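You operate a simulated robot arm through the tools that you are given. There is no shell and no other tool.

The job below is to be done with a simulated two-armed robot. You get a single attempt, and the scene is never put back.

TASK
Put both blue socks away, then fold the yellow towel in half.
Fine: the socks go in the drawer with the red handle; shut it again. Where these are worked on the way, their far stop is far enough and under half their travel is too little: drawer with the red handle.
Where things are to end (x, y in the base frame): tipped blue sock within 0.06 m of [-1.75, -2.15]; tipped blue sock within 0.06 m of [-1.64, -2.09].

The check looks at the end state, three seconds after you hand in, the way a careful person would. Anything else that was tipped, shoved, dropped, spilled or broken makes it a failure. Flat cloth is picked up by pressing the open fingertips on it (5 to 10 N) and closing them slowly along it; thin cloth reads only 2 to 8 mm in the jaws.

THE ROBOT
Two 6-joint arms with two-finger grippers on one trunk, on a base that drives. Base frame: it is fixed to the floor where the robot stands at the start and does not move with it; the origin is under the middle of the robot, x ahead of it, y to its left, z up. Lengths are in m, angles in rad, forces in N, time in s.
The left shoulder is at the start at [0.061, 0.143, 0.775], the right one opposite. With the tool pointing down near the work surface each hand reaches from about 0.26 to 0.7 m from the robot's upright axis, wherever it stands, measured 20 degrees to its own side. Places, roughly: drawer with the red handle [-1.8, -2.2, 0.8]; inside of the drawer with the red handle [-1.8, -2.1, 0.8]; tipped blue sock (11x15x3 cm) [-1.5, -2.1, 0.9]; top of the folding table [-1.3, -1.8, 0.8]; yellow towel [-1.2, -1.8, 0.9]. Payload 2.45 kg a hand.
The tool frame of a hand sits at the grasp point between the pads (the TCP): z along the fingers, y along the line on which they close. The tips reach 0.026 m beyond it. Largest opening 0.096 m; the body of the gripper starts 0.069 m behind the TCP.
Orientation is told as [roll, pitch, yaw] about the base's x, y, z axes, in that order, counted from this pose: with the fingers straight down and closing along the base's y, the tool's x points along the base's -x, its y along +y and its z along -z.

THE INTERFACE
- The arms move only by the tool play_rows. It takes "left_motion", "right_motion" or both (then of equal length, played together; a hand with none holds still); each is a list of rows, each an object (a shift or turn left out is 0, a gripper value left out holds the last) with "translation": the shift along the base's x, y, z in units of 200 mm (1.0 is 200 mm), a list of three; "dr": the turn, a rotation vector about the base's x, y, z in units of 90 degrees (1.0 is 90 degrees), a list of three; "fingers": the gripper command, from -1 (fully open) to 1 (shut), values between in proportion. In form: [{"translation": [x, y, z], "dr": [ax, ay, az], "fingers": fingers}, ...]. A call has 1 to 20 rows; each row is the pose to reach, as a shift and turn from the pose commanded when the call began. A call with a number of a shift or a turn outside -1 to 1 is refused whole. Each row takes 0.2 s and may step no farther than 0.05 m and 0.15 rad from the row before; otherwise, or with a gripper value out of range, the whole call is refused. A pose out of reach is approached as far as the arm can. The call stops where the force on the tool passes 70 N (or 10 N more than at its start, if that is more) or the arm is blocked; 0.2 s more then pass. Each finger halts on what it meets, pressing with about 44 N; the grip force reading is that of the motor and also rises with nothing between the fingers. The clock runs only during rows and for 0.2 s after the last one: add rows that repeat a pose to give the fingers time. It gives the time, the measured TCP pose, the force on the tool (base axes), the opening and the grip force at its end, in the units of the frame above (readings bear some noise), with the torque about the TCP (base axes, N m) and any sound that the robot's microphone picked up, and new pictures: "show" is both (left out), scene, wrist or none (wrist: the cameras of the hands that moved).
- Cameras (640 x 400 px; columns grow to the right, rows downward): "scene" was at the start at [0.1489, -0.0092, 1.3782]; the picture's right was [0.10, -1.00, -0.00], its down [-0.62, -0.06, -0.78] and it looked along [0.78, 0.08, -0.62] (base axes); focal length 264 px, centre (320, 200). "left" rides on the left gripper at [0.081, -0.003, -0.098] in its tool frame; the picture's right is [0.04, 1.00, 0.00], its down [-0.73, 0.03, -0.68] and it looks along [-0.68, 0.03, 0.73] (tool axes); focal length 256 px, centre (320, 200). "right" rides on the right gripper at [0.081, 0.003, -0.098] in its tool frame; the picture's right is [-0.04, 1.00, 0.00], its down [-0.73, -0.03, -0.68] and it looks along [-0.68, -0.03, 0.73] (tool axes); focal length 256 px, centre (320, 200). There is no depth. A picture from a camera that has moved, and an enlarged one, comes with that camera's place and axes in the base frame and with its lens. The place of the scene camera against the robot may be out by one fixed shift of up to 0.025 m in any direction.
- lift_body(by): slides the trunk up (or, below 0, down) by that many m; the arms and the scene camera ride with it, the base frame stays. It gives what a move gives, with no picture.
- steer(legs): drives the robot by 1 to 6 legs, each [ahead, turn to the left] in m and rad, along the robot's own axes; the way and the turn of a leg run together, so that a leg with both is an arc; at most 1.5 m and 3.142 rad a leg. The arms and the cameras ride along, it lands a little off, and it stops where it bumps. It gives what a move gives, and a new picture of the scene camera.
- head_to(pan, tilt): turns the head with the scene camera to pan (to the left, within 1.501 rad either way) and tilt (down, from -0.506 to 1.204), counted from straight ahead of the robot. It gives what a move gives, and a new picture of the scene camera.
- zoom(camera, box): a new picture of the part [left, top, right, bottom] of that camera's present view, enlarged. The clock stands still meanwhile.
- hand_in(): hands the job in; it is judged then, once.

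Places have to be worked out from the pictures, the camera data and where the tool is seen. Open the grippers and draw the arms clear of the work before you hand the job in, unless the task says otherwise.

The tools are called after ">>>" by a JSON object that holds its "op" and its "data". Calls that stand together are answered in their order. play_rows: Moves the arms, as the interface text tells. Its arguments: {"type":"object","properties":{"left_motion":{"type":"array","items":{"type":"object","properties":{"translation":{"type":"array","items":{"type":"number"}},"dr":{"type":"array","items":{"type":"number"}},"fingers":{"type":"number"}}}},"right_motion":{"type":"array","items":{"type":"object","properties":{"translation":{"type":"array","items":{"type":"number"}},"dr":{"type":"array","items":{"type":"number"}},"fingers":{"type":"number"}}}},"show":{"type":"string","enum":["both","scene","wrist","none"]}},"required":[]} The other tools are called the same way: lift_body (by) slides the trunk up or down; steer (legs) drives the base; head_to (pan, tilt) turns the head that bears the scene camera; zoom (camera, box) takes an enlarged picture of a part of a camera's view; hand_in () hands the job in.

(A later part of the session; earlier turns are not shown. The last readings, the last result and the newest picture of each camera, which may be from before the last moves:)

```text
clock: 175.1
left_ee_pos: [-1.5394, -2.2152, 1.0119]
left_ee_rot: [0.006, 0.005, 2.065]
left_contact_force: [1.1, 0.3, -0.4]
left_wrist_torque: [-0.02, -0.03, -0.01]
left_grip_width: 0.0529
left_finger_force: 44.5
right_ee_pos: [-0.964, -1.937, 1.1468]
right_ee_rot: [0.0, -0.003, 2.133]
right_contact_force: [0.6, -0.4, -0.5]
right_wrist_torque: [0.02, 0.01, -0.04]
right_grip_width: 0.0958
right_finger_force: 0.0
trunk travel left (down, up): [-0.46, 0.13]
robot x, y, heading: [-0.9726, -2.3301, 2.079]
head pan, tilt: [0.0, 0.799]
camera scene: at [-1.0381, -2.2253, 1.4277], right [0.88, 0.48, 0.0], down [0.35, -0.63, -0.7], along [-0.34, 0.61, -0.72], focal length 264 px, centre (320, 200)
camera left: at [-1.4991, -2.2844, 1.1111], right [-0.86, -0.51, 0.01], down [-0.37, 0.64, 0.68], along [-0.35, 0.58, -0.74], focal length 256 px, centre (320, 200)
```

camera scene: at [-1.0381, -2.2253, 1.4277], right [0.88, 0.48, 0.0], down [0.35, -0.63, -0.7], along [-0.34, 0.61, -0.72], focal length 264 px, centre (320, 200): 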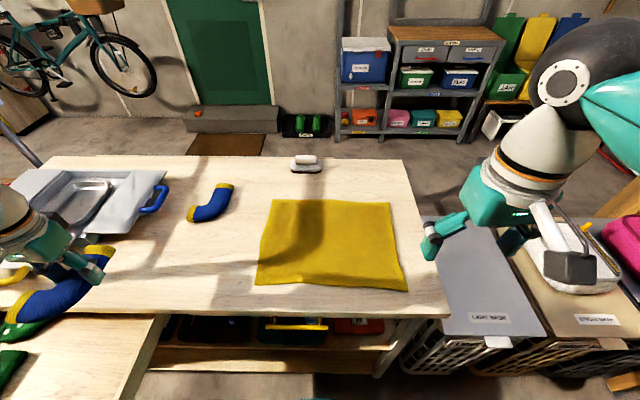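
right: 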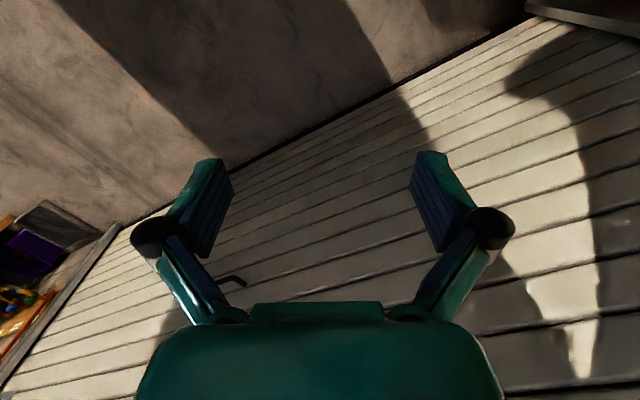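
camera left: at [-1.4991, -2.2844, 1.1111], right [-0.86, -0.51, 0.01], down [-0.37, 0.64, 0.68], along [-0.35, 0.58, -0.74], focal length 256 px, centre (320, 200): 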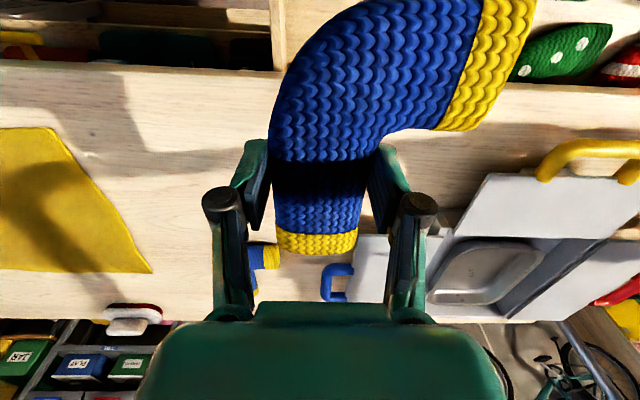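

The sock is carried rigidly. I turn the head left to watch the drawer and move the hand to above the left spot.

>>> {"op": "head_to", "data": {"pan": 0.75, "tilt": 0.85}}

>>> {"op": "play_rows", "data": {"left_motion": [{"translation": [-0.06, -0.162, 0]}, {"translation": [-0.12, -0.324, 0]}, {"translation": [-0.18, -0.485, 0]}, {"translation": [-0.24, -0.647, 0]}, {"translation": [-0.3025, -0.809, 0]}, {"translation": [-0.3025, -0.809, 0]}], "show": "both"}}

```text
clock: 176.2
left_ee_pos: [-1.5403, -2.2132, 1.0122]
left_ee_rot: [0.01, 0.003, 2.065]
left_contact_force: [-0.7, -0.3, 0.0]
left_wrist_torque: [0.02, 0.01, 0.03]
left_grip_width: 0.0527
left_finger_force: 43.7
right_ee_pos: [-0.9643, -1.9364, 1.1449]
right_ee_rot: [0.0, -0.008, 2.134]
right_contact_force: [-0.6, 0.3, 0.1]
right_wrist_torque: [0.01, 0.0, -0.03]
right_grip_width: 0.0959
right_finger_force: 0.0
trunk travel left (down, up): [-0.46, 0.13]
robot x, y, heading: [-0.9722, -2.3307, 2.077]
head pan, tilt: [0.75, 0.85]
camera scene: at [-1.0734, -2.2719, 1.4237], right [0.31, 0.95, 0.0], down [0.71, -0.23, -0.66], along [-0.63, 0.21, -0.75], focal length 264 px, centre (320, 200)
```

scene: 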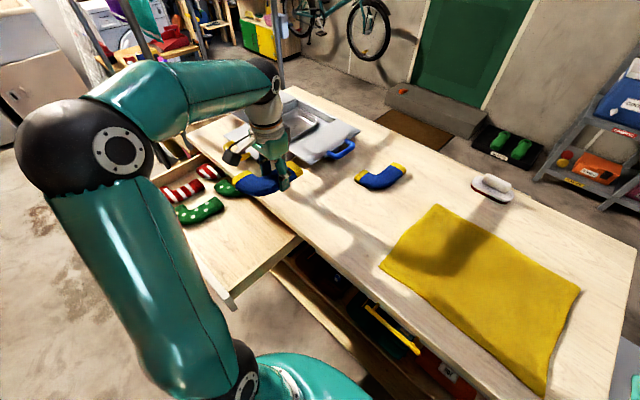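

```text
clock: 177.6
left_ee_pos: [-1.6024, -2.3761, 1.0084]
left_ee_rot: [0.01, 0.003, 2.065]
left_contact_force: [0.5, 0.2, -0.7]
left_wrist_torque: [0.0, -0.02, 0.0]
left_grip_width: 0.0525
left_finger_force: 44.0
right_ee_pos: [-0.9636, -1.9368, 1.1461]
right_ee_rot: [0.0, -0.005, 2.133]
right_contact_force: [0.3, -0.4, 0.4]
right_wrist_torque: [0.02, -0.02, 0.0]
right_grip_width: 0.0958
right_finger_force: 0.0
trunk travel left (down, up): [-0.46, 0.13]
robot x, y, heading: [-0.9741, -2.3273, 2.077]
head pan, tilt: [0.75, 0.85]
camera scene: at [-1.0734, -2.2717, 1.4237], right [0.31, 0.95, 0.0], down [0.71, -0.23, -0.66], along [-0.63, 0.2, -0.75], focal length 264 px, centre (320, 200)
camera left: at [-1.5603, -2.4461, 1.1079], right [-0.86, -0.51, 0.01], down [-0.37, 0.64, 0.68], along [-0.35, 0.58, -0.74], focal length 256 px, centre (320, 200)
```

scene: 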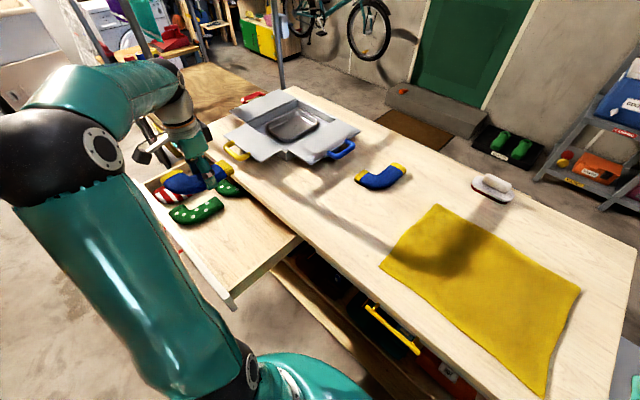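
left: 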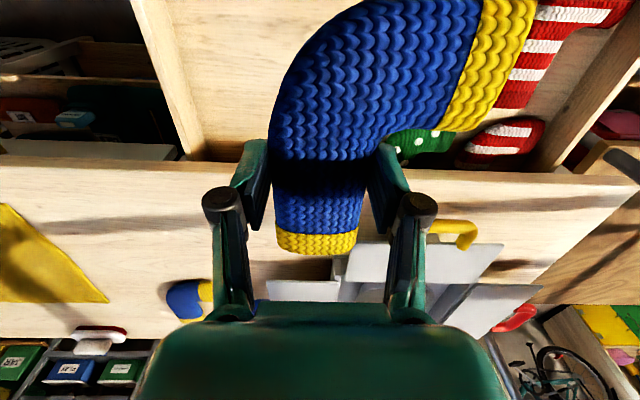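

Hand is above the left spot; I shift it 1.2 cm to the right for clearance to the dotted sock and lower to z≈0.91, then check the view.

>>> {"op": "play_rows", "data": {"left_motion": [{"translation": [0.0525, 0.0285, -0.15]}, {"translation": [0.0525, 0.0285, -0.3]}, {"translation": [0.0525, 0.0285, -0.5]}, {"translation": [0.0525, 0.0285, -0.5]}], "show": "both"}}

>>> {"op": "zoom", "data": {"camera": "scene", "box": [110, 120, 310, 320]}}

```text
clock: 178.6
left_ee_pos: [-1.5902, -2.3709, 0.9122]
left_ee_rot: [0.01, 0.004, 2.064]
left_contact_force: [0.1, 0.1, -0.2]
left_wrist_torque: [0.03, 0.0, 0.02]
left_grip_width: 0.0527
left_finger_force: 44.2
right_ee_pos: [-0.9623, -1.9369, 1.1467]
right_ee_rot: [0.002, -0.006, 2.134]
right_contact_force: [0.8, 0.3, -1.0]
right_wrist_torque: [0.0, 0.01, -0.02]
right_grip_width: 0.096
right_finger_force: 0.0
trunk travel left (down, up): [-0.46, 0.13]
robot x, y, heading: [-0.9713, -2.3275, 2.074]
head pan, tilt: [0.75, 0.85]
camera scene: at [-1.0731, -2.2722, 1.4238], right [0.31, 0.95, 0.0], down [0.71, -0.23, -0.66], along [-0.63, 0.21, -0.75], focal length 264 px, centre (320, 200)
camera left: at [-1.5492, -2.4405, 1.0114], right [-0.86, -0.51, 0.01], down [-0.37, 0.64, 0.68], along [-0.35, 0.58, -0.74], focal length 256 px, centre (320, 200)
```

scene: 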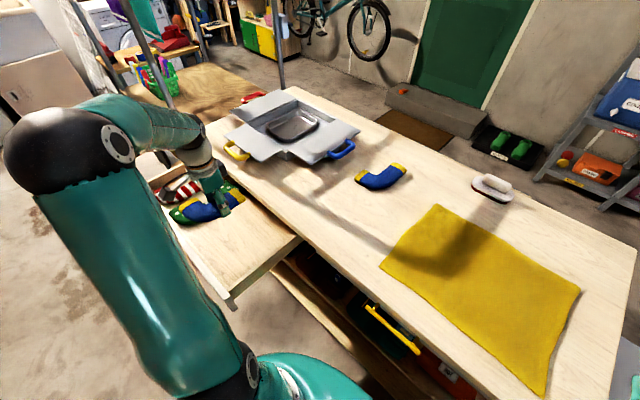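
left: 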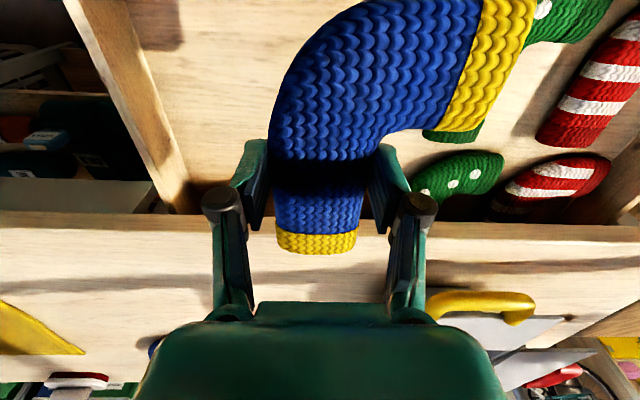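

```text
2.00 times, centred on (210, 220) of scene
camera zoom: at [-1.0731, -2.2722, 1.4238], right [0.31, 0.95, 0.0], down [0.71, -0.23, -0.66], along [-0.63, 0.21, -0.75], focal length 528 px, centre (540, 160)
```

zoom: 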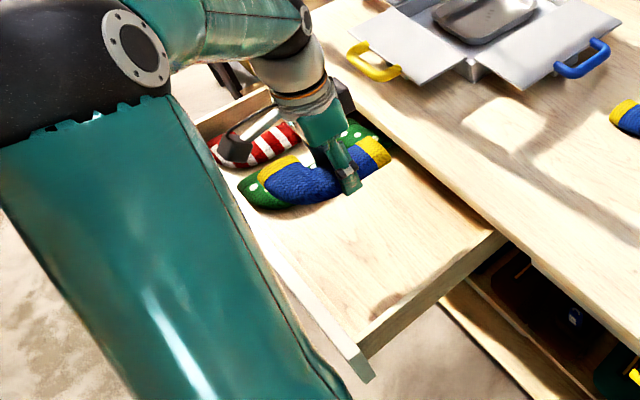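

The dotted sock's edge is ~3 cm beyond the blue toe, good. I nudge 0.8 cm left and lower to z=0.80 first, then slowly down while checking contact force.

>>> {"op": "play_rows", "data": {"left_motion": [{"translation": [-0.035, -0.019, -0.15]}, {"translation": [-0.035, -0.019, -0.35]}, {"translation": [-0.035, -0.019, -0.5]}, {"translation": [-0.035, -0.019, -0.56]}, {"translation": [-0.035, -0.019, -0.56]}], "show": "wrist"}}

```text
clock: 179.8
left_ee_pos: [-1.5992, -2.3749, 0.8002]
left_ee_rot: [0.009, 0.006, 2.064]
left_contact_force: [-1.2, 0.4, -0.7]
left_wrist_torque: [0.0, 0.01, 0.01]
left_grip_width: 0.0529
left_finger_force: 43.6
right_ee_pos: [-0.964, -1.9364, 1.1464]
right_ee_rot: [0.001, -0.008, 2.134]
right_contact_force: [-0.8, 0.0, -0.3]
right_wrist_torque: [0.03, 0.0, -0.04]
right_grip_width: 0.0959
right_finger_force: 0.1
trunk travel left (down, up): [-0.46, 0.13]
robot x, y, heading: [-0.9713, -2.3334, 2.077]
head pan, tilt: [0.75, 0.85]
camera left: at [-1.5573, -2.4445, 0.8995], right [-0.86, -0.51, 0.01], down [-0.37, 0.64, 0.68], along [-0.35, 0.58, -0.74], focal length 256 px, centre (320, 200)
```

left: 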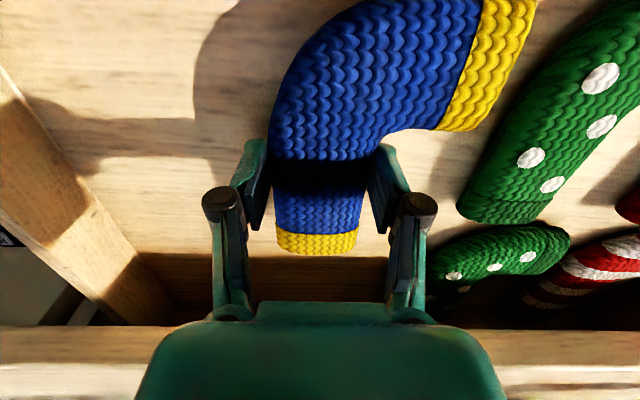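

Plenty of gap to the dotted sock. I lower slowly 2 cm more and read the contact force.

>>> {"op": "play_rows", "data": {"left_motion": [{"translation": [0, 0, -0.04]}, {"translation": [0, 0, -0.08]}, {"translation": [0, 0, -0.1]}], "show": "none"}}

```text
clock: 180.6
left_ee_pos: [-1.5977, -2.3736, 0.7853]
left_ee_rot: [0.017, 0.001, 2.064]
left_contact_force: [1.0, 0.3, 38.1]
left_wrist_torque: [-0.28, -0.8, -0.08]
left_grip_width: 0.053
left_finger_force: 44.4
right_ee_pos: [-0.9611, -1.9371, 1.1462]
right_ee_rot: [0.002, -0.008, 2.133]
right_contact_force: [0.9, -0.2, 0.1]
right_wrist_torque: [0.0, 0.03, 0.02]
right_grip_width: 0.096
right_finger_force: 0.0
trunk travel left (down, up): [-0.46, 0.13]
robot x, y, heading: [-0.9728, -2.3315, 2.075]
head pan, tilt: [0.75, 0.85]
```

Contact at z≈0.787 (38 N). I ease up 5 mm, open the fingers partly, and raise the hand straight up.

>>> {"op": "play_rows", "data": {"left_motion": [{"translation": [0, 0, 0.03]}, {"translation": [0, 0, 0.03], "fingers": 0.0}, {"translation": [0, 0, 0.03], "fingers": -0.5}, {"translation": [0, 0, 0.03], "fingers": -0.6}, {"translation": [0, 0, 0.03], "fingers": -0.6}, {"translation": [0, 0, 0.15], "fingers": -0.6}, {"translation": [0, 0, 0.35], "fingers": -0.6}, {"translation": [0, 0, 0.6], "fingers": -1}, {"translation": [0, 0, 0.85], "fingers": -1}, {"translation": [0, 0, 1.0], "fingers": -1}, {"translation": [0, 0, 1.0], "fingers": -1}], "show": "both"}}

```text
clock: 183.0
left_ee_pos: [-1.5986, -2.3724, 0.9795]
left_ee_rot: [0.009, 0.005, 2.064]
left_contact_force: [-0.3, 0.1, -1.8]
left_wrist_torque: [0.01, 0.02, 0.01]
left_grip_width: 0.0961
left_finger_force: 0.0
right_ee_pos: [-0.9638, -1.9373, 1.1455]
right_ee_rot: [-0.001, -0.006, 2.132]
right_contact_force: [0.3, 0.6, 0.0]
right_wrist_torque: [0.0, 0.02, -0.03]
right_grip_width: 0.096
right_finger_force: 0.0
trunk travel left (down, up): [-0.46, 0.13]
robot x, y, heading: [-0.9712, -2.3342, 2.075]
head pan, tilt: [0.75, 0.85]
camera scene: at [-1.0735, -2.272, 1.4237], right [0.31, 0.95, 0.0], down [0.71, -0.23, -0.66], along [-0.63, 0.2, -0.75], focal length 264 px, centre (320, 200)
camera left: at [-1.5574, -2.4431, 1.0783], right [-0.86, -0.51, 0.01], down [-0.37, 0.64, 0.68], along [-0.35, 0.58, -0.74], focal length 256 px, centre (320, 200)
```

scene: 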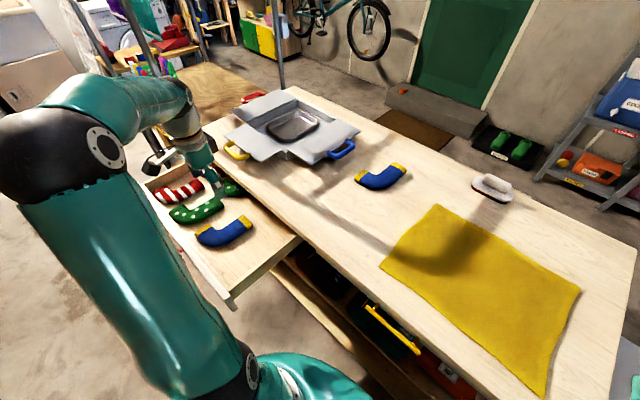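
left: 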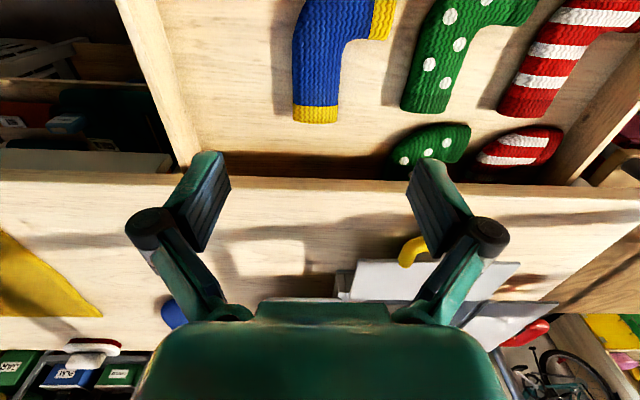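

Sock 1 lies neatly in the left spot, parallel to the dotted sock. I zoom to measure the remaining free width to the drawer's right wall.

>>> {"op": "zoom", "data": {"camera": "left", "box": [100, 0, 420, 200]}}

```text
2.00 times, centred on (260, 100) of left
camera zoom: at [-1.5574, -2.4431, 1.0783], right [-0.86, -0.51, 0.01], down [-0.37, 0.64, 0.68], along [-0.35, 0.58, -0.74], focal length 512 px, centre (440, 400)
```

zoom: 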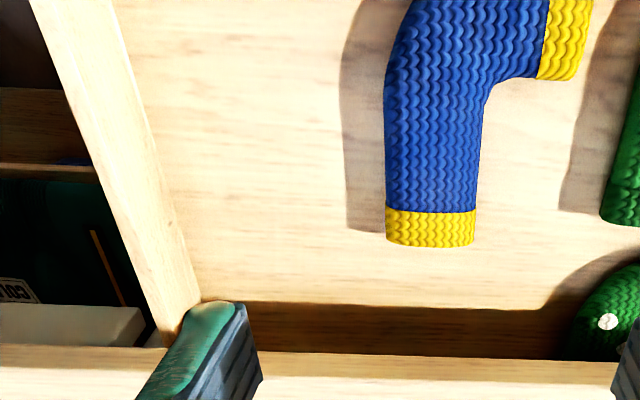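

Free width left for sock 2 is ~13 cm (wall at 0.683, sock 1 edge at 0.817 along). I will grip sock 2 diagonally at its bend so no finger sits against the wall; it's a bit far, so I first drive ahead 5 cm.

>>> {"op": "steer", "data": {"legs": [[0.05, 0]]}}

>>> {"op": "head_to", "data": {"pan": 0.4, "tilt": 0.8}}

```text
clock: 183.9
left_ee_pos: [-1.6242, -2.3269, 0.9778]
left_ee_rot: [0.009, 0.006, 2.066]
left_contact_force: [0.1, 0.8, -0.4]
left_wrist_torque: [-0.03, -0.05, 0.0]
left_grip_width: 0.096
left_finger_force: 0.1
right_ee_pos: [-0.9888, -1.8909, 1.1447]
right_ee_rot: [0.001, -0.003, 2.133]
right_contact_force: [-0.7, 1.2, -0.7]
right_wrist_torque: [-0.1, -0.03, -0.02]
right_grip_width: 0.096
right_finger_force: 0.1
trunk travel left (down, up): [-0.46, 0.13]
robot x, y, heading: [-0.9935, -2.2884, 2.077]
head pan, tilt: [0.75, 0.85]
camera scene: at [-1.0992, -2.2254, 1.4234], right [0.31, 0.95, 0.0], down [0.71, -0.24, -0.66], along [-0.63, 0.2, -0.75], focal length 264 px, centre (320, 200)
```

scene: 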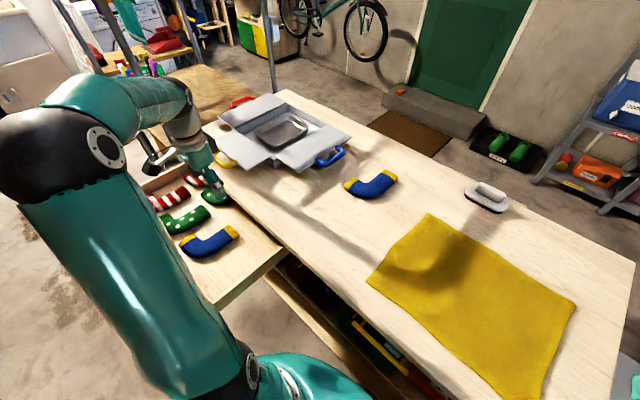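

```text
clock: 184.8
left_ee_pos: [-1.6221, -2.3276, 0.9782]
left_ee_rot: [0.008, 0.006, 2.065]
left_contact_force: [0.4, 0.0, 1.0]
left_wrist_torque: [-0.03, 0.0, 0.01]
left_grip_width: 0.0962
left_finger_force: 0.0
right_ee_pos: [-0.9873, -1.8936, 1.1469]
right_ee_rot: [0.0, -0.007, 2.134]
right_contact_force: [-0.3, -0.4, -0.2]
right_wrist_torque: [-0.01, 0.02, 0.0]
right_grip_width: 0.0962
right_finger_force: 0.0
trunk travel left (down, up): [-0.46, 0.13]
robot x, y, heading: [-0.998, -2.295, 2.073]
head pan, tilt: [0.4, 0.799]
camera scene: at [-1.087, -2.2021, 1.4277], right [0.62, 0.79, 0.0], down [0.56, -0.44, -0.7], along [-0.55, 0.43, -0.72], focal length 264 px, centre (320, 200)
```

scene: 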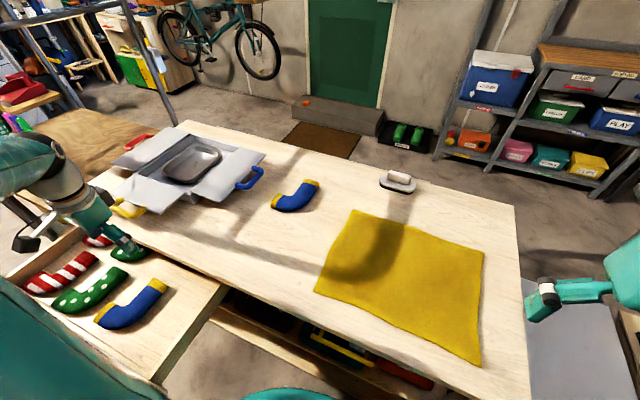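

I carry the empty left hand up and over toward sock 2, in two moves, turning it -45° on the way.

>>> {"op": "play_rows", "data": {"left_motion": [{"translation": [0, 0, 0.2]}, {"translation": [0.02, 0.1, 0.4]}, {"translation": [0.045, 0.3, 0.4], "dr": [0, 0, -0.08]}, {"translation": [0.07, 0.5, 0.4], "dr": [0, 0, -0.16]}, {"translation": [0.1, 0.7, 0.4], "dr": [0, 0, -0.24]}, {"translation": [0.13, 0.9, 0.4], "dr": [0, 0, -0.32]}, {"translation": [0.14, 1.0, 0.4], "dr": [0, 0, -0.4]}], "show": "none"}}

>>> {"op": "play_rows", "data": {"left_motion": [{"translation": [0.03, 0.22, 0], "dr": [0, 0, -0.05]}, {"translation": [0.06, 0.44, 0], "dr": [0, 0, -0.1]}, {"translation": [0.09, 0.66, 0], "dr": [0, 0, -0.1]}, {"translation": [0.12, 0.88, -0.05], "dr": [0, 0, -0.1]}, {"translation": [0.14, 1.0, -0.15], "dr": [0, 0, -0.1]}, {"translation": [0.14, 1.0, -0.15], "dr": [0, 0, -0.1]}], "show": "both"}}

```text
clock: 186.3
left_ee_pos: [-1.5967, -2.1289, 1.0574]
left_ee_rot: [0.009, 0.004, 1.435]
left_contact_force: [0.0, -0.2, 0.2]
left_wrist_torque: [0.02, 0.0, 0.02]
left_grip_width: 0.0959
left_finger_force: 0.0
right_ee_pos: [-0.9877, -1.8925, 1.1469]
right_ee_rot: [0.0, -0.005, 2.133]
right_contact_force: [0.8, -0.3, 0.1]
right_wrist_torque: [-0.01, 0.0, 0.0]
right_grip_width: 0.0958
right_finger_force: 0.0
trunk travel left (down, up): [-0.46, 0.13]
robot x, y, heading: [-0.9958, -2.289, 2.073]
head pan, tilt: [0.4, 0.799]
```

```text
clock: 187.8
left_ee_pos: [-1.5661, -1.9291, 1.0282]
left_ee_rot: [0.009, 0.004, 1.279]
left_contact_force: [0.3, -0.3, 0.0]
left_wrist_torque: [0.0, 0.0, -0.03]
left_grip_width: 0.096
left_finger_force: 0.0
right_ee_pos: [-0.9884, -1.8919, 1.1472]
right_ee_rot: [0.0, -0.004, 2.134]
right_contact_force: [-0.4, 0.6, 0.7]
right_wrist_torque: [0.0, -0.01, 0.0]
right_grip_width: 0.0959
right_finger_force: 0.0
trunk travel left (down, up): [-0.46, 0.13]
robot x, y, heading: [-0.9969, -2.2892, 2.078]
head pan, tilt: [0.4, 0.799]
camera scene: at [-1.0869, -2.2023, 1.4278], right [0.62, 0.79, 0.0], down [0.56, -0.44, -0.7], along [-0.55, 0.43, -0.72], focal length 264 px, centre (320, 200)
camera left: at [-1.587, -2.0083, 1.128], right [-0.97, 0.25, 0.01], down [0.19, 0.71, 0.68], along [0.16, 0.66, -0.74], focal length 256 px, centre (320, 200)
```

scene: 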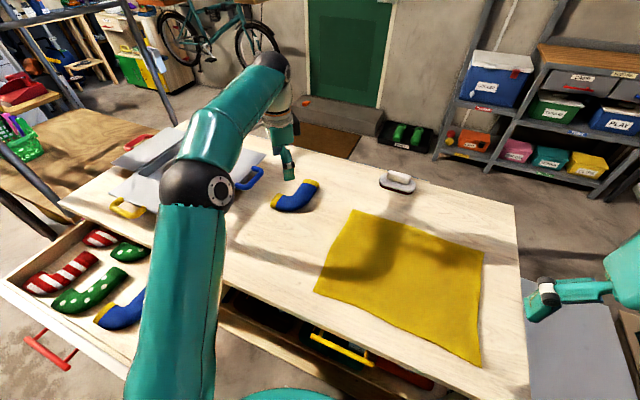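
left: 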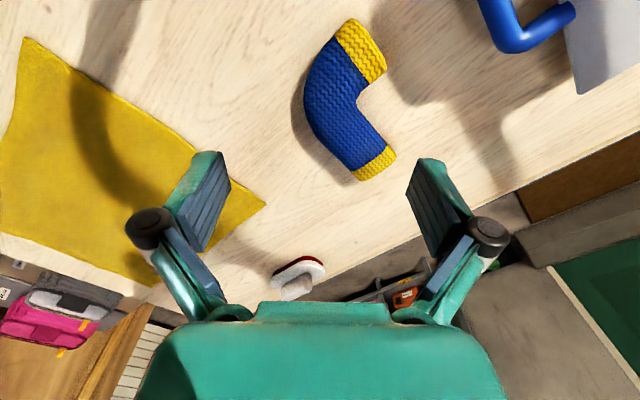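

Sock 2's bend is about 2.8 cm from the hand axis; its diagonal fits the finger line. I centre on it at (-1.575,-1.902) and lower to z≈0.90 to check.

>>> {"op": "play_rows", "data": {"left_motion": [{"translation": [-0.045, 0.135, -0.05]}, {"translation": [-0.045, 0.135, -0.2]}, {"translation": [-0.045, 0.135, -0.4]}, {"translation": [-0.045, 0.135, -0.55]}, {"translation": [-0.045, 0.135, -0.65]}, {"translation": [-0.045, 0.135, -0.65]}], "show": "wrist"}}

```text
clock: 189.2
left_ee_pos: [-1.5765, -1.9008, 0.8975]
left_ee_rot: [0.009, 0.005, 1.279]
left_contact_force: [-0.8, -0.2, 0.3]
left_wrist_torque: [0.0, -0.01, -0.01]
left_grip_width: 0.0961
left_finger_force: 0.0
right_ee_pos: [-0.9876, -1.8922, 1.1475]
right_ee_rot: [0.0, -0.004, 2.133]
right_contact_force: [0.5, -0.5, -0.1]
right_wrist_torque: [0.02, -0.01, 0.0]
right_grip_width: 0.096
right_finger_force: 0.1
trunk travel left (down, up): [-0.46, 0.13]
robot x, y, heading: [-0.9994, -2.2883, 2.073]
head pan, tilt: [0.4, 0.799]
camera left: at [-1.596, -1.9811, 0.9982], right [-0.97, 0.25, 0.01], down [0.19, 0.71, 0.68], along [0.16, 0.66, -0.74], focal length 256 px, centre (320, 200)
```

left: 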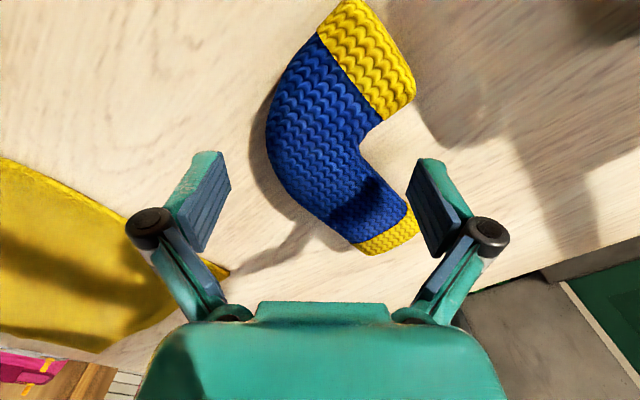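

The finger on the right fits in the notch between toe and cuff, the other lies outside the heel. I lower 1.6 cm and close.

>>> {"op": "play_rows", "data": {"left_motion": [{"translation": [0, 0, -0.05]}, {"translation": [0, 0, -0.08], "fingers": -0.6}, {"translation": [0, 0, -0.08], "fingers": -0.2}, {"translation": [0, 0, -0.08], "fingers": 0.2}, {"translation": [0, 0, -0.08], "fingers": 0.6}, {"translation": [0, 0, -0.08], "fingers": 1.0}, {"translation": [0, 0, -0.08], "fingers": 1.0}, {"translation": [0, 0, -0.08], "fingers": 1.0}, {"translation": [0, 0, -0.08], "fingers": 1.0}], "show": "wrist"}}

```text
clock: 190.8
left_ee_pos: [-1.5774, -1.9002, 0.8993]
left_ee_rot: [0.025, -0.009, 1.284]
left_contact_force: [9.9, -7.5, 29.9]
left_wrist_torque: [-0.45, -0.23, 0.06]
left_grip_width: 0.006
left_finger_force: 28.2
right_ee_pos: [-0.9855, -1.895, 1.1471]
right_ee_rot: [0.0, -0.009, 2.134]
right_contact_force: [0.7, -0.2, 0.2]
right_wrist_torque: [0.01, -0.02, 0.03]
right_grip_width: 0.0961
right_finger_force: 0.1
trunk travel left (down, up): [-0.46, 0.13]
robot x, y, heading: [-0.9949, -2.2864, 2.072]
head pan, tilt: [0.4, 0.799]
stopped in row 8 (left hand): the force on the tool passed its limit at 75 N (the readings are from after the stop); the commanded pose is now the measured one
camera left: at [-1.5956, -1.9829, 0.9975], right [-0.97, 0.24, 0.03], down [0.19, 0.7, 0.69], along [0.15, 0.67, -0.73], focal length 256 px, centre (320, 200)
```

left: 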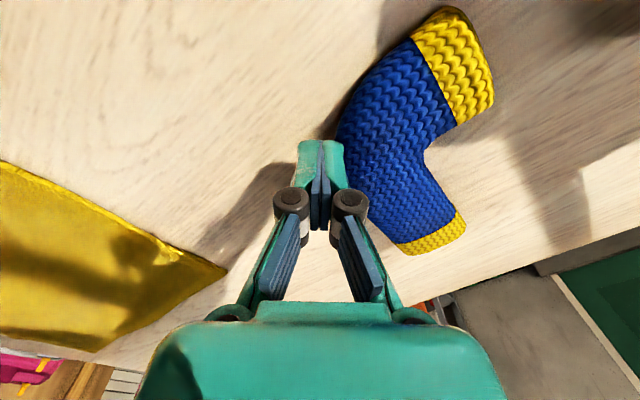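

The sock squirted sideways out of the diagonal grip; nothing else moved. I raise the hand, reopen and look at the sock's new place.

>>> {"op": "play_rows", "data": {"left_motion": [{"translation": [0, 0, 0.1]}, {"translation": [0, 0, 0.3], "fingers": 0}, {"translation": [0, 0, 0.5], "fingers": -1}, {"translation": [0, 0, 0.65], "fingers": -1}, {"translation": [0, 0, 0.65], "fingers": -1}, {"translation": [0, 0, 0.65], "fingers": -1}], "show": "both"}}

```text
clock: 192.2
left_ee_pos: [-1.5766, -1.9012, 1.0209]
left_ee_rot: [0.019, -0.006, 1.282]
left_contact_force: [0.1, 0.6, -0.1]
left_wrist_torque: [0.0, -0.01, 0.03]
left_grip_width: 0.0957
left_finger_force: 0.1
right_ee_pos: [-0.988, -1.8914, 1.1469]
right_ee_rot: [0.0, -0.005, 2.133]
right_contact_force: [0.4, 1.0, -0.3]
right_wrist_torque: [0.0, 0.01, 0.0]
right_grip_width: 0.096
right_finger_force: 0.0
trunk travel left (down, up): [-0.46, 0.13]
robot x, y, heading: [-0.9975, -2.2863, 2.076]
head pan, tilt: [0.4, 0.799]
camera scene: at [-1.0871, -2.2017, 1.4277], right [0.62, 0.79, 0.0], down [0.56, -0.44, -0.7], along [-0.55, 0.43, -0.72], focal length 264 px, centre (320, 200)
camera left: at [-1.5965, -1.982, 1.1202], right [-0.97, 0.24, 0.02], down [0.19, 0.7, 0.68], along [0.15, 0.67, -0.73], focal length 256 px, centre (320, 200)
```

scene: 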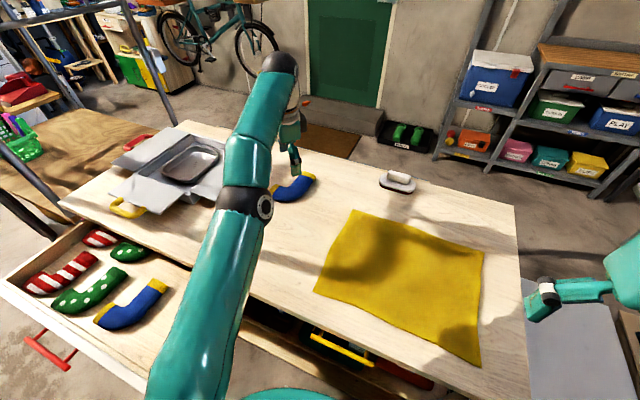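
left: 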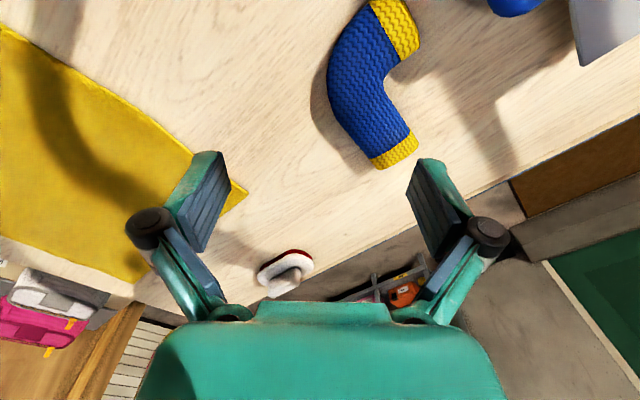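

The sock slid a few cm but is fine. I'll instead grip it across its foot (parallel sides, ~48 mm) near (-1.641,-1.922), closing roughly perpendicular to the table edge; I raise the trunk for more reach first.

>>> {"op": "lift_body", "data": {"by": 0.12}}

>>> {"op": "play_rows", "data": {"left_motion": [{"translation": [-0.05, -0.015, -0.05], "dr": [0, 0, -0.085]}, {"translation": [-0.1, -0.03, -0.1], "dr": [0, 0, -0.17]}, {"translation": [-0.15, -0.045, -0.15], "dr": [0, 0, -0.255]}, {"translation": [-0.2, -0.06, -0.2], "dr": [0, 0, -0.34]}, {"translation": [-0.25, -0.08, -0.25], "dr": [0, 0, -0.425]}, {"translation": [-0.3, -0.1, -0.3], "dr": [0, 0, -0.51]}, {"translation": [-0.322, -0.104, -0.35], "dr": [0, 0, -0.593]}, {"translation": [-0.322, -0.104, -0.4], "dr": [0, 0, -0.593]}, {"translation": [-0.322, -0.104, -0.4], "dr": [0, 0, -0.593]}], "show": "both"}}

```text
clock: 193.7
left_ee_pos: [-1.5772, -1.9003, 1.1413]
left_ee_rot: [0.02, -0.006, 1.284]
left_contact_force: [-0.1, 0.8, 1.1]
left_wrist_torque: [0.01, -0.01, -0.02]
left_grip_width: 0.0963
left_finger_force: 0.0
right_ee_pos: [-0.9877, -1.8914, 1.2677]
right_ee_rot: [0.0, -0.005, 2.133]
right_contact_force: [-0.1, 0.0, -0.4]
right_wrist_torque: [0.02, 0.01, -0.02]
right_grip_width: 0.0959
right_finger_force: 0.1
trunk travel left (down, up): [-0.58, 0.01]
robot x, y, heading: [-0.994, -2.286, 2.079]
head pan, tilt: [0.4, 0.799]
```

```text
clock: 195.7
left_ee_pos: [-1.6399, -1.9246, 1.062]
left_ee_rot: [0.023, -0.009, 0.35]
left_contact_force: [-0.8, -0.3, -0.2]
left_wrist_torque: [-0.03, 0.02, 0.0]
left_grip_width: 0.0961
left_finger_force: 0.0
left hand out of reach, approached as far as the arm can: row 5, 6, 7
right_ee_pos: [-0.9871, -1.8925, 1.2677]
right_ee_rot: [0.001, -0.007, 2.134]
right_contact_force: [0.1, 0.7, -0.6]
right_wrist_torque: [-0.01, 0.0, 0.01]
right_grip_width: 0.096
right_finger_force: 0.1
trunk travel left (down, up): [-0.58, 0.01]
robot x, y, heading: [-0.9934, -2.2847, 2.073]
head pan, tilt: [0.4, 0.799]
camera scene: at [-1.0867, -2.2024, 1.5478], right [0.62, 0.79, 0.0], down [0.56, -0.44, -0.7], along [-0.55, 0.43, -0.72], focal length 264 px, centre (320, 200)
camera left: at [-1.7166, -1.9571, 1.1608], right [-0.38, 0.92, 0.02], down [0.68, 0.26, 0.69], along [0.63, 0.28, -0.73], focal length 256 px, centre (320, 200)
```

scene: 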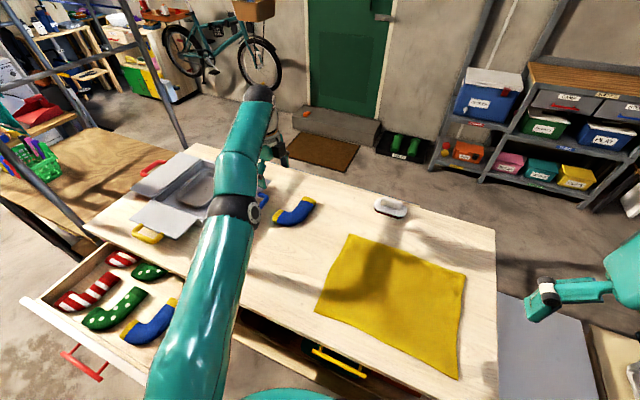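
left: 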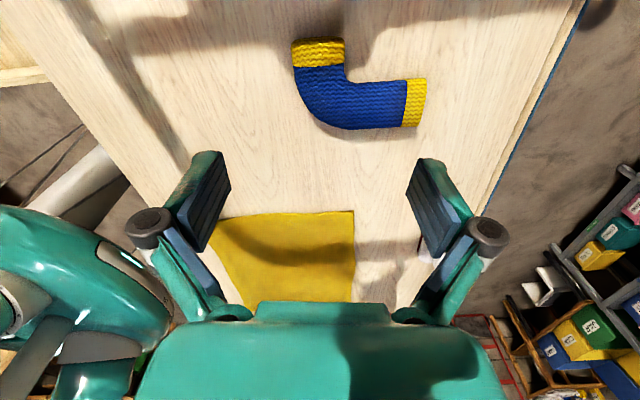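

The hand is centred right over the foot of sock 2 with the fingers on either side. I descend to z≈0.90 and check.

>>> {"op": "play_rows", "data": {"left_motion": [{"translation": [0.02, 0.01, -0.15]}, {"translation": [0.026, 0.014, -0.35]}, {"translation": [0.026, 0.014, -0.55]}, {"translation": [0.026, 0.014, -0.7]}, {"translation": [0.026, 0.014, -0.8]}, {"translation": [0.026, 0.014, -0.8]}], "show": "wrist"}}

```text
clock: 197.1
left_ee_pos: [-1.651, -1.9074, 0.9021]
left_ee_rot: [0.02, 0.001, 0.353]
left_contact_force: [-0.1, 0.0, 0.2]
left_wrist_torque: [0.02, 0.03, 0.01]
left_grip_width: 0.0961
left_finger_force: 0.1
left hand out of reach, approached as far as the arm can: row 1, 2, 3, 4, 5, 6
right_ee_pos: [-0.9882, -1.8948, 1.267]
right_ee_rot: [0.0, -0.007, 2.132]
right_contact_force: [-0.2, -0.7, 0.0]
right_wrist_torque: [0.02, 0.05, -0.01]
right_grip_width: 0.0961
right_finger_force: 0.0
trunk travel left (down, up): [-0.58, 0.01]
robot x, y, heading: [-0.9997, -2.288, 2.074]
head pan, tilt: [0.4, 0.799]
camera left: at [-1.7261, -1.941, 1.0013], right [-0.38, 0.92, 0.02], down [0.68, 0.27, 0.68], along [0.62, 0.28, -0.73], focal length 256 px, centre (320, 200)
```

left: 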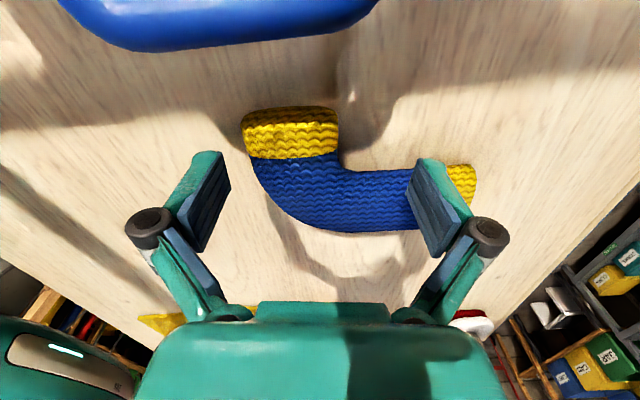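

The wrist ran into a limit at this yaw (hand 2 cm off and the far finger over the leg), so I don't descend. I raise the hand and flip it by 180° (the opposite yaw), which is more comfortable for the wrist.

>>> {"op": "play_rows", "data": {"left_motion": [{"translation": [0.02, -0.05, 0.2]}, {"translation": [0.04, -0.1, 0.45]}, {"translation": [0.06, -0.15, 0.7], "dr": [0, 0, 0.08]}, {"translation": [0.06, -0.15, 0.7], "dr": [0, 0, 0.17]}, {"translation": [0.06, -0.15, 0.7], "dr": [0, 0, 0.26]}, {"translation": [0.06, -0.15, 0.7], "dr": [0, 0, 0.35]}, {"translation": [0.06, -0.15, 0.7], "dr": [0, 0, 0.44]}, {"translation": [0.06, -0.15, 0.7], "dr": [0, 0, 0.53]}, {"translation": [0.06, -0.15, 0.7], "dr": [0, 0, 0.62]}, {"translation": [0.06, -0.15, 0.7], "dr": [0, 0, 0.71]}, {"translation": [0.06, -0.15, 0.7], "dr": [0, 0, 0.8]}, {"translation": [0.06, -0.15, 0.7], "dr": [0, 0, 0.89]}, {"translation": [0.06, -0.15, 0.7], "dr": [0, 0, 0.98]}], "show": "none"}}

>>> {"op": "play_rows", "data": {"left_motion": [{"dr": [0, 0, 0.09]}, {"dr": [0, 0, 0.18]}, {"dr": [0, 0, 0.27]}, {"dr": [0, 0, 0.36]}, {"dr": [0, 0, 0.45]}, {"dr": [0, 0, 0.54]}, {"dr": [0, 0, 0.63]}, {"dr": [0, 0, 0.72]}, {"dr": [0, 0, 0.81]}, {"dr": [0, 0, 0.9]}, {"dr": [0, 0, 0.99]}, {"dr": [0, 0, 0.99]}], "show": "both"}}

```text
refused: row 2 steps farther than a row can; nothing moved
```

```text
clock: 199.7
left_ee_pos: [-1.636, -1.9186, 0.9024]
left_ee_rot: [0.022, -0.007, 1.911]
left_contact_force: [-0.5, 0.8, -0.6]
left_wrist_torque: [0.01, 0.0, -0.01]
left_grip_width: 0.0959
left_finger_force: 0.0
right_ee_pos: [-0.9889, -1.8923, 1.2662]
right_ee_rot: [0.0, -0.005, 2.133]
right_contact_force: [-0.2, -0.8, 1.3]
right_wrist_torque: [-0.01, -0.03, 0.0]
right_grip_width: 0.096
right_finger_force: 0.0
trunk travel left (down, up): [-0.58, 0.01]
robot x, y, heading: [-0.9949, -2.2871, 2.079]
head pan, tilt: [0.4, 0.799]
camera scene: at [-1.0871, -2.2019, 1.5477], right [0.62, 0.79, 0.0], down [0.56, -0.44, -0.7], along [-0.55, 0.43, -0.72], focal length 264 px, centre (320, 200)
camera left: at [-1.6046, -1.9959, 1.0004], right [-0.93, -0.37, 0.02], down [-0.26, 0.68, 0.68], along [-0.27, 0.63, -0.73], focal length 256 px, centre (320, 200)
```

scene: 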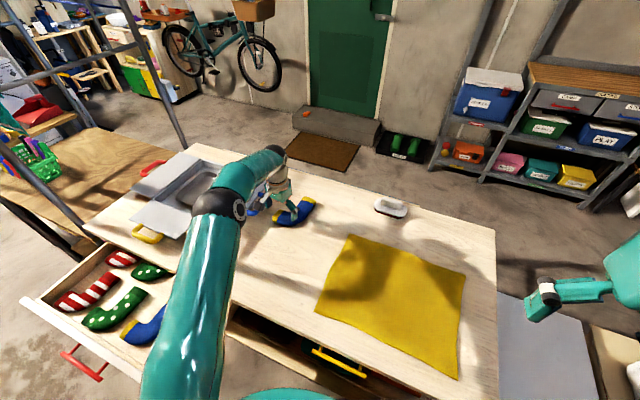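
left: 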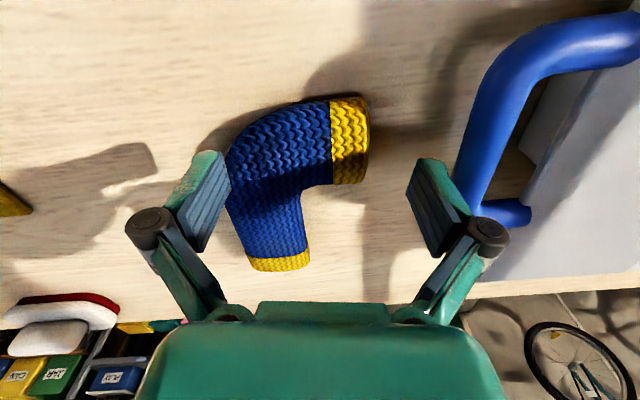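

The first call was refused for a too-long step, while the second half-turn ran in place without touching anything. I now raise the hand and complete the flip to yaw ≈3.48.

>>> {"op": "play_rows", "data": {"left_motion": [{"translation": [0, 0, 0.2]}, {"translation": [0, 0, 0.4]}, {"translation": [0, 0, 0.6]}, {"translation": [0, 0, 0.7], "dr": [0, 0, 0.09]}, {"translation": [0, 0, 0.7], "dr": [0, 0, 0.18]}, {"translation": [0, 0, 0.7], "dr": [0, 0, 0.27]}, {"translation": [0, 0, 0.7], "dr": [0, 0, 0.36]}, {"translation": [0, 0, 0.7], "dr": [0, 0, 0.45]}, {"translation": [0, 0, 0.7], "dr": [0, 0, 0.54]}, {"translation": [0, 0, 0.7], "dr": [0, 0, 0.63]}, {"translation": [0, 0, 0.7], "dr": [0, 0, 0.72]}, {"translation": [0, 0, 0.7], "dr": [0, 0, 0.81]}, {"translation": [0, 0, 0.7], "dr": [0, 0, 0.9]}, {"translation": [-0.04, -0.02, 0.7], "dr": [0, 0, 0.99]}, {"translation": [-0.085, -0.042, 0.7], "dr": [0, 0, 1.0]}, {"translation": [-0.085, -0.042, 0.7], "dr": [0, 0, 1.0]}], "show": "both"}}

```text
clock: 203.1
left_ee_pos: [-1.6458, -1.9325, 1.0406]
left_ee_rot: [0.022, -0.008, -2.805]
left_contact_force: [0.2, -1.0, 1.0]
left_wrist_torque: [0.01, -0.01, 0.02]
left_grip_width: 0.0955
left_finger_force: 0.1
left hand out of reach, approached as far as the arm can: row 14, 15, 16
right_ee_pos: [-0.9878, -1.8924, 1.2677]
right_ee_rot: [0.001, -0.005, 2.133]
right_contact_force: [-0.2, 0.5, -0.4]
right_wrist_torque: [0.0, -0.02, -0.02]
right_grip_width: 0.0961
right_finger_force: 0.1
trunk travel left (down, up): [-0.58, 0.01]
robot x, y, heading: [-0.997, -2.2855, 2.075]
head pan, tilt: [0.4, 0.799]
camera scene: at [-1.0869, -2.2019, 1.5477], right [0.62, 0.79, 0.0], down [0.56, -0.44, -0.7], along [-0.55, 0.43, -0.72], focal length 264 px, centre (320, 200)
camera left: at [-1.5712, -1.9006, 1.1387], right [0.37, -0.93, 0.02], down [-0.68, -0.25, 0.69], along [-0.63, -0.27, -0.73], focal length 256 px, centre (320, 200)
```

scene: 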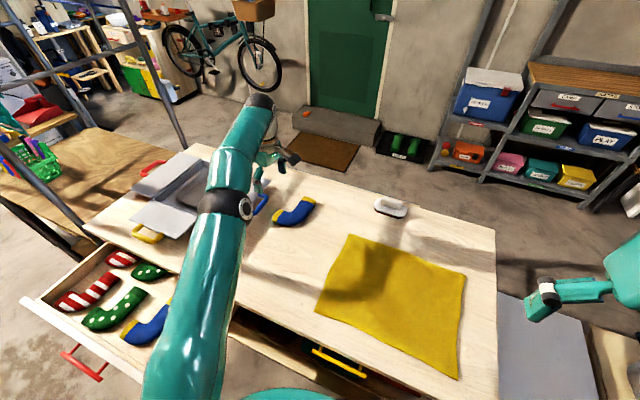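
left: 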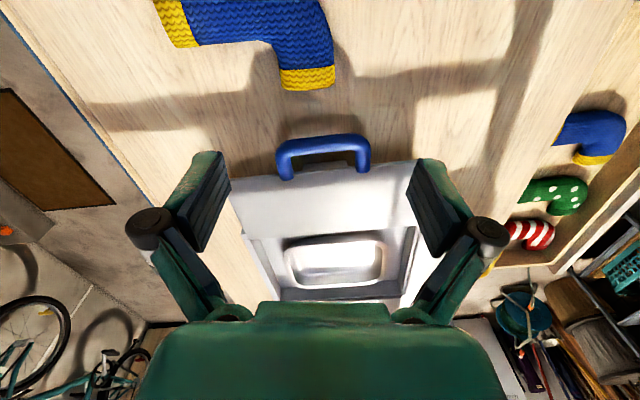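

Now the camera sits on the towel side and the foot is nearly between the fingers; I need ~1.3 cm more outward. Lower down the arm should reach farther, so I descend to z≈0.93 with that correction and check.

>>> {"op": "play_rows", "data": {"left_motion": [{"translation": [0.0, 0.0, -0.15]}, {"translation": [0.0, 0.0, -0.3]}, {"translation": [0.0, 0.01, -0.45]}, {"translation": [0.0, 0.02, -0.55]}, {"translation": [0.0, 0.02, -0.55]}], "show": "wrist"}}

```text
clock: 204.3
left_ee_pos: [-1.6461, -1.9285, 0.9297]
left_ee_rot: [0.024, -0.005, -2.806]
left_contact_force: [0.1, 0.4, 0.7]
left_wrist_torque: [-0.01, 0.01, -0.01]
left_grip_width: 0.0961
left_finger_force: 0.0
right_ee_pos: [-0.9883, -1.8928, 1.2681]
right_ee_rot: [0.0, -0.005, 2.133]
right_contact_force: [-0.1, -0.7, 0.2]
right_wrist_torque: [0.01, 0.01, 0.0]
right_grip_width: 0.096
right_finger_force: 0.0
trunk travel left (down, up): [-0.58, 0.01]
robot x, y, heading: [-0.998, -2.2883, 2.071]
head pan, tilt: [0.4, 0.799]
camera left: at [-1.5715, -1.8971, 1.0278], right [0.37, -0.93, 0.02], down [-0.68, -0.25, 0.69], along [-0.63, -0.27, -0.73], focal length 256 px, centre (320, 200)
```

left: 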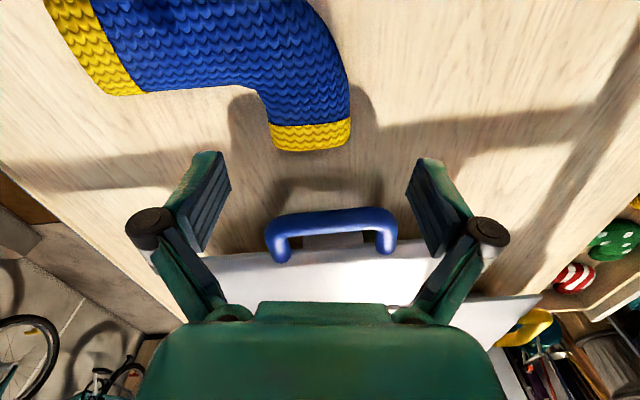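

Good alignment now; only 0.75 cm more outward is needed. I descend to z≈0.881 with that shift.

>>> {"op": "play_rows", "data": {"left_motion": [{"translation": [-0.014, 0.035, -0.05]}, {"translation": [-0.014, 0.035, -0.15]}, {"translation": [-0.014, 0.035, -0.235]}, {"translation": [-0.014, 0.035, -0.235]}], "show": "wrist"}}

```text
clock: 205.3
left_ee_pos: [-1.6478, -1.9217, 0.8832]
left_ee_rot: [0.023, -0.007, -2.804]
left_contact_force: [-0.3, 0.1, 0.7]
left_wrist_torque: [0.01, 0.02, 0.01]
left_grip_width: 0.0959
left_finger_force: 0.0
right_ee_pos: [-0.9874, -1.8921, 1.2667]
right_ee_rot: [0.001, -0.006, 2.134]
right_contact_force: [0.0, -0.8, 0.2]
right_wrist_torque: [0.0, 0.02, -0.02]
right_grip_width: 0.0959
right_finger_force: 0.0
trunk travel left (down, up): [-0.58, 0.01]
robot x, y, heading: [-0.9996, -2.2882, 2.077]
head pan, tilt: [0.4, 0.799]
camera left: at [-1.5739, -1.8898, 0.9812], right [0.37, -0.93, 0.02], down [-0.68, -0.25, 0.69], along [-0.63, -0.27, -0.73], focal length 256 px, centre (320, 200)
```

left: 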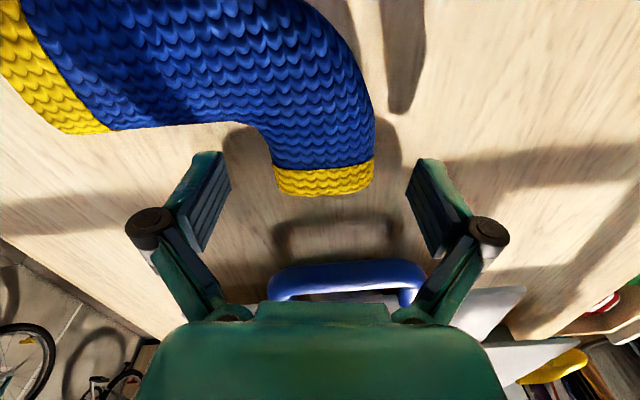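

The foot is centred between the fingers with parallel sides. I close slowly.

>>> {"op": "play_rows", "data": {"left_motion": [{"fingers": -0.6}, {"fingers": -0.3}, {"fingers": -0.1}, {"fingers": 0.1}, {"fingers": 0.3}, {"fingers": 0.6}, {"fingers": 1.0}, {"fingers": 1.0}, {"fingers": 1.0}], "show": "wrist"}}

```text
clock: 207.3
left_ee_pos: [-1.6496, -1.9206, 0.8829]
left_ee_rot: [0.021, -0.006, -2.806]
left_contact_force: [0.1, 0.0, 2.0]
left_wrist_torque: [0.05, -0.02, 0.05]
left_grip_width: 0.0549
left_finger_force: 43.8
right_ee_pos: [-0.9885, -1.8924, 1.2677]
right_ee_rot: [0.002, -0.006, 2.133]
right_contact_force: [0.3, -0.4, 0.5]
right_wrist_torque: [-0.02, -0.01, 0.01]
right_grip_width: 0.0961
right_finger_force: 0.0
trunk travel left (down, up): [-0.58, 0.01]
robot x, y, heading: [-0.995, -2.2917, 2.076]
head pan, tilt: [0.4, 0.799]
camera left: at [-1.5739, -1.8897, 0.9816], right [0.37, -0.93, 0.02], down [-0.68, -0.25, 0.69], along [-0.63, -0.27, -0.73], focal length 256 px, centre (320, 200)
```

left: 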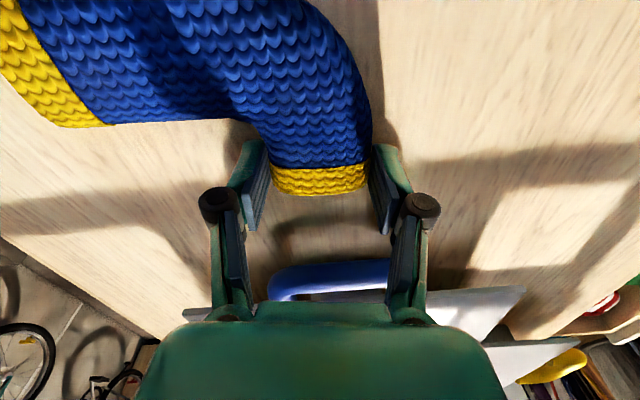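

Sock 2 is held firmly by its foot (55 mm, 44 N). I lift it and carry it toward the right drawer spot in two moves, correcting its yaw by +0.16 rad.

>>> {"op": "play_rows", "data": {"left_motion": [{"translation": [0, 0, 0.15]}, {"translation": [0, 0, 0.35]}, {"translation": [0, 0, 0.55]}, {"translation": [0, 0, 0.65]}, {"translation": [0.04, -0.15, 0.65], "dr": [0, 0, 0.02]}, {"translation": [0.08, -0.31, 0.65], "dr": [0, 0, 0.04]}, {"translation": [0.13, -0.47, 0.65], "dr": [0, 0, 0.06]}, {"translation": [0.175, -0.63, 0.65], "dr": [0, 0, 0.08]}, {"translation": [0.22, -0.79, 0.65], "dr": [0, 0, 0.1]}, {"translation": [0.265, -0.95, 0.65], "dr": [0, 0, 0.103]}, {"translation": [0.265, -0.95, 0.65], "dr": [0, 0, 0.103]}], "show": "both"}}

```text
clock: 209.7
left_ee_pos: [-1.597, -2.1107, 1.0121]
left_ee_rot: [0.022, -0.007, -2.644]
left_contact_force: [-0.3, -0.3, -0.8]
left_wrist_torque: [-0.02, 0.01, -0.06]
left_grip_width: 0.0541
left_finger_force: 43.8
right_ee_pos: [-0.9893, -1.892, 1.2678]
right_ee_rot: [0.001, -0.005, 2.133]
right_contact_force: [-0.7, 0.2, 0.5]
right_wrist_torque: [-0.02, 0.01, 0.0]
right_grip_width: 0.0962
right_finger_force: 0.1
trunk travel left (down, up): [-0.58, 0.01]
robot x, y, heading: [-0.9933, -2.282, 2.075]
head pan, tilt: [0.4, 0.799]
camera scene: at [-1.0874, -2.2011, 1.5476], right [0.62, 0.79, 0.0], down [0.56, -0.44, -0.7], along [-0.55, 0.43, -0.72], focal length 264 px, centre (320, 200)
camera left: at [-1.5287, -2.0672, 1.1121], right [0.51, -0.86, 0.02], down [-0.63, -0.36, 0.69], along [-0.58, -0.37, -0.73], focal length 256 px, centre (320, 200)
```

scene: 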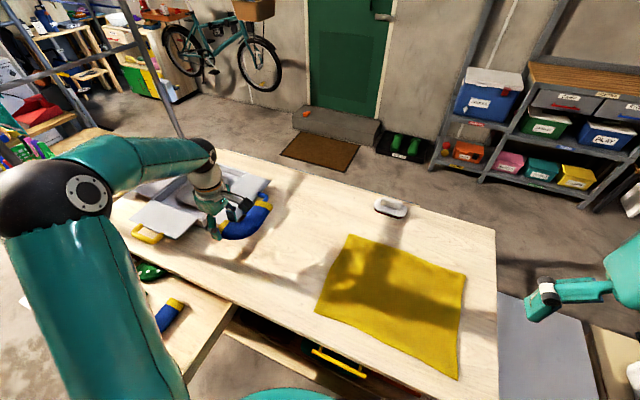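
left: 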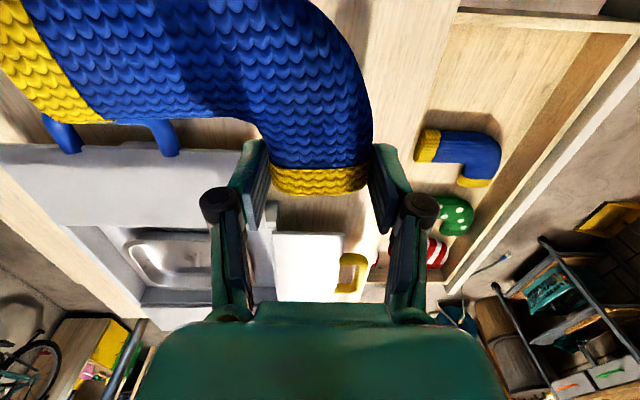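

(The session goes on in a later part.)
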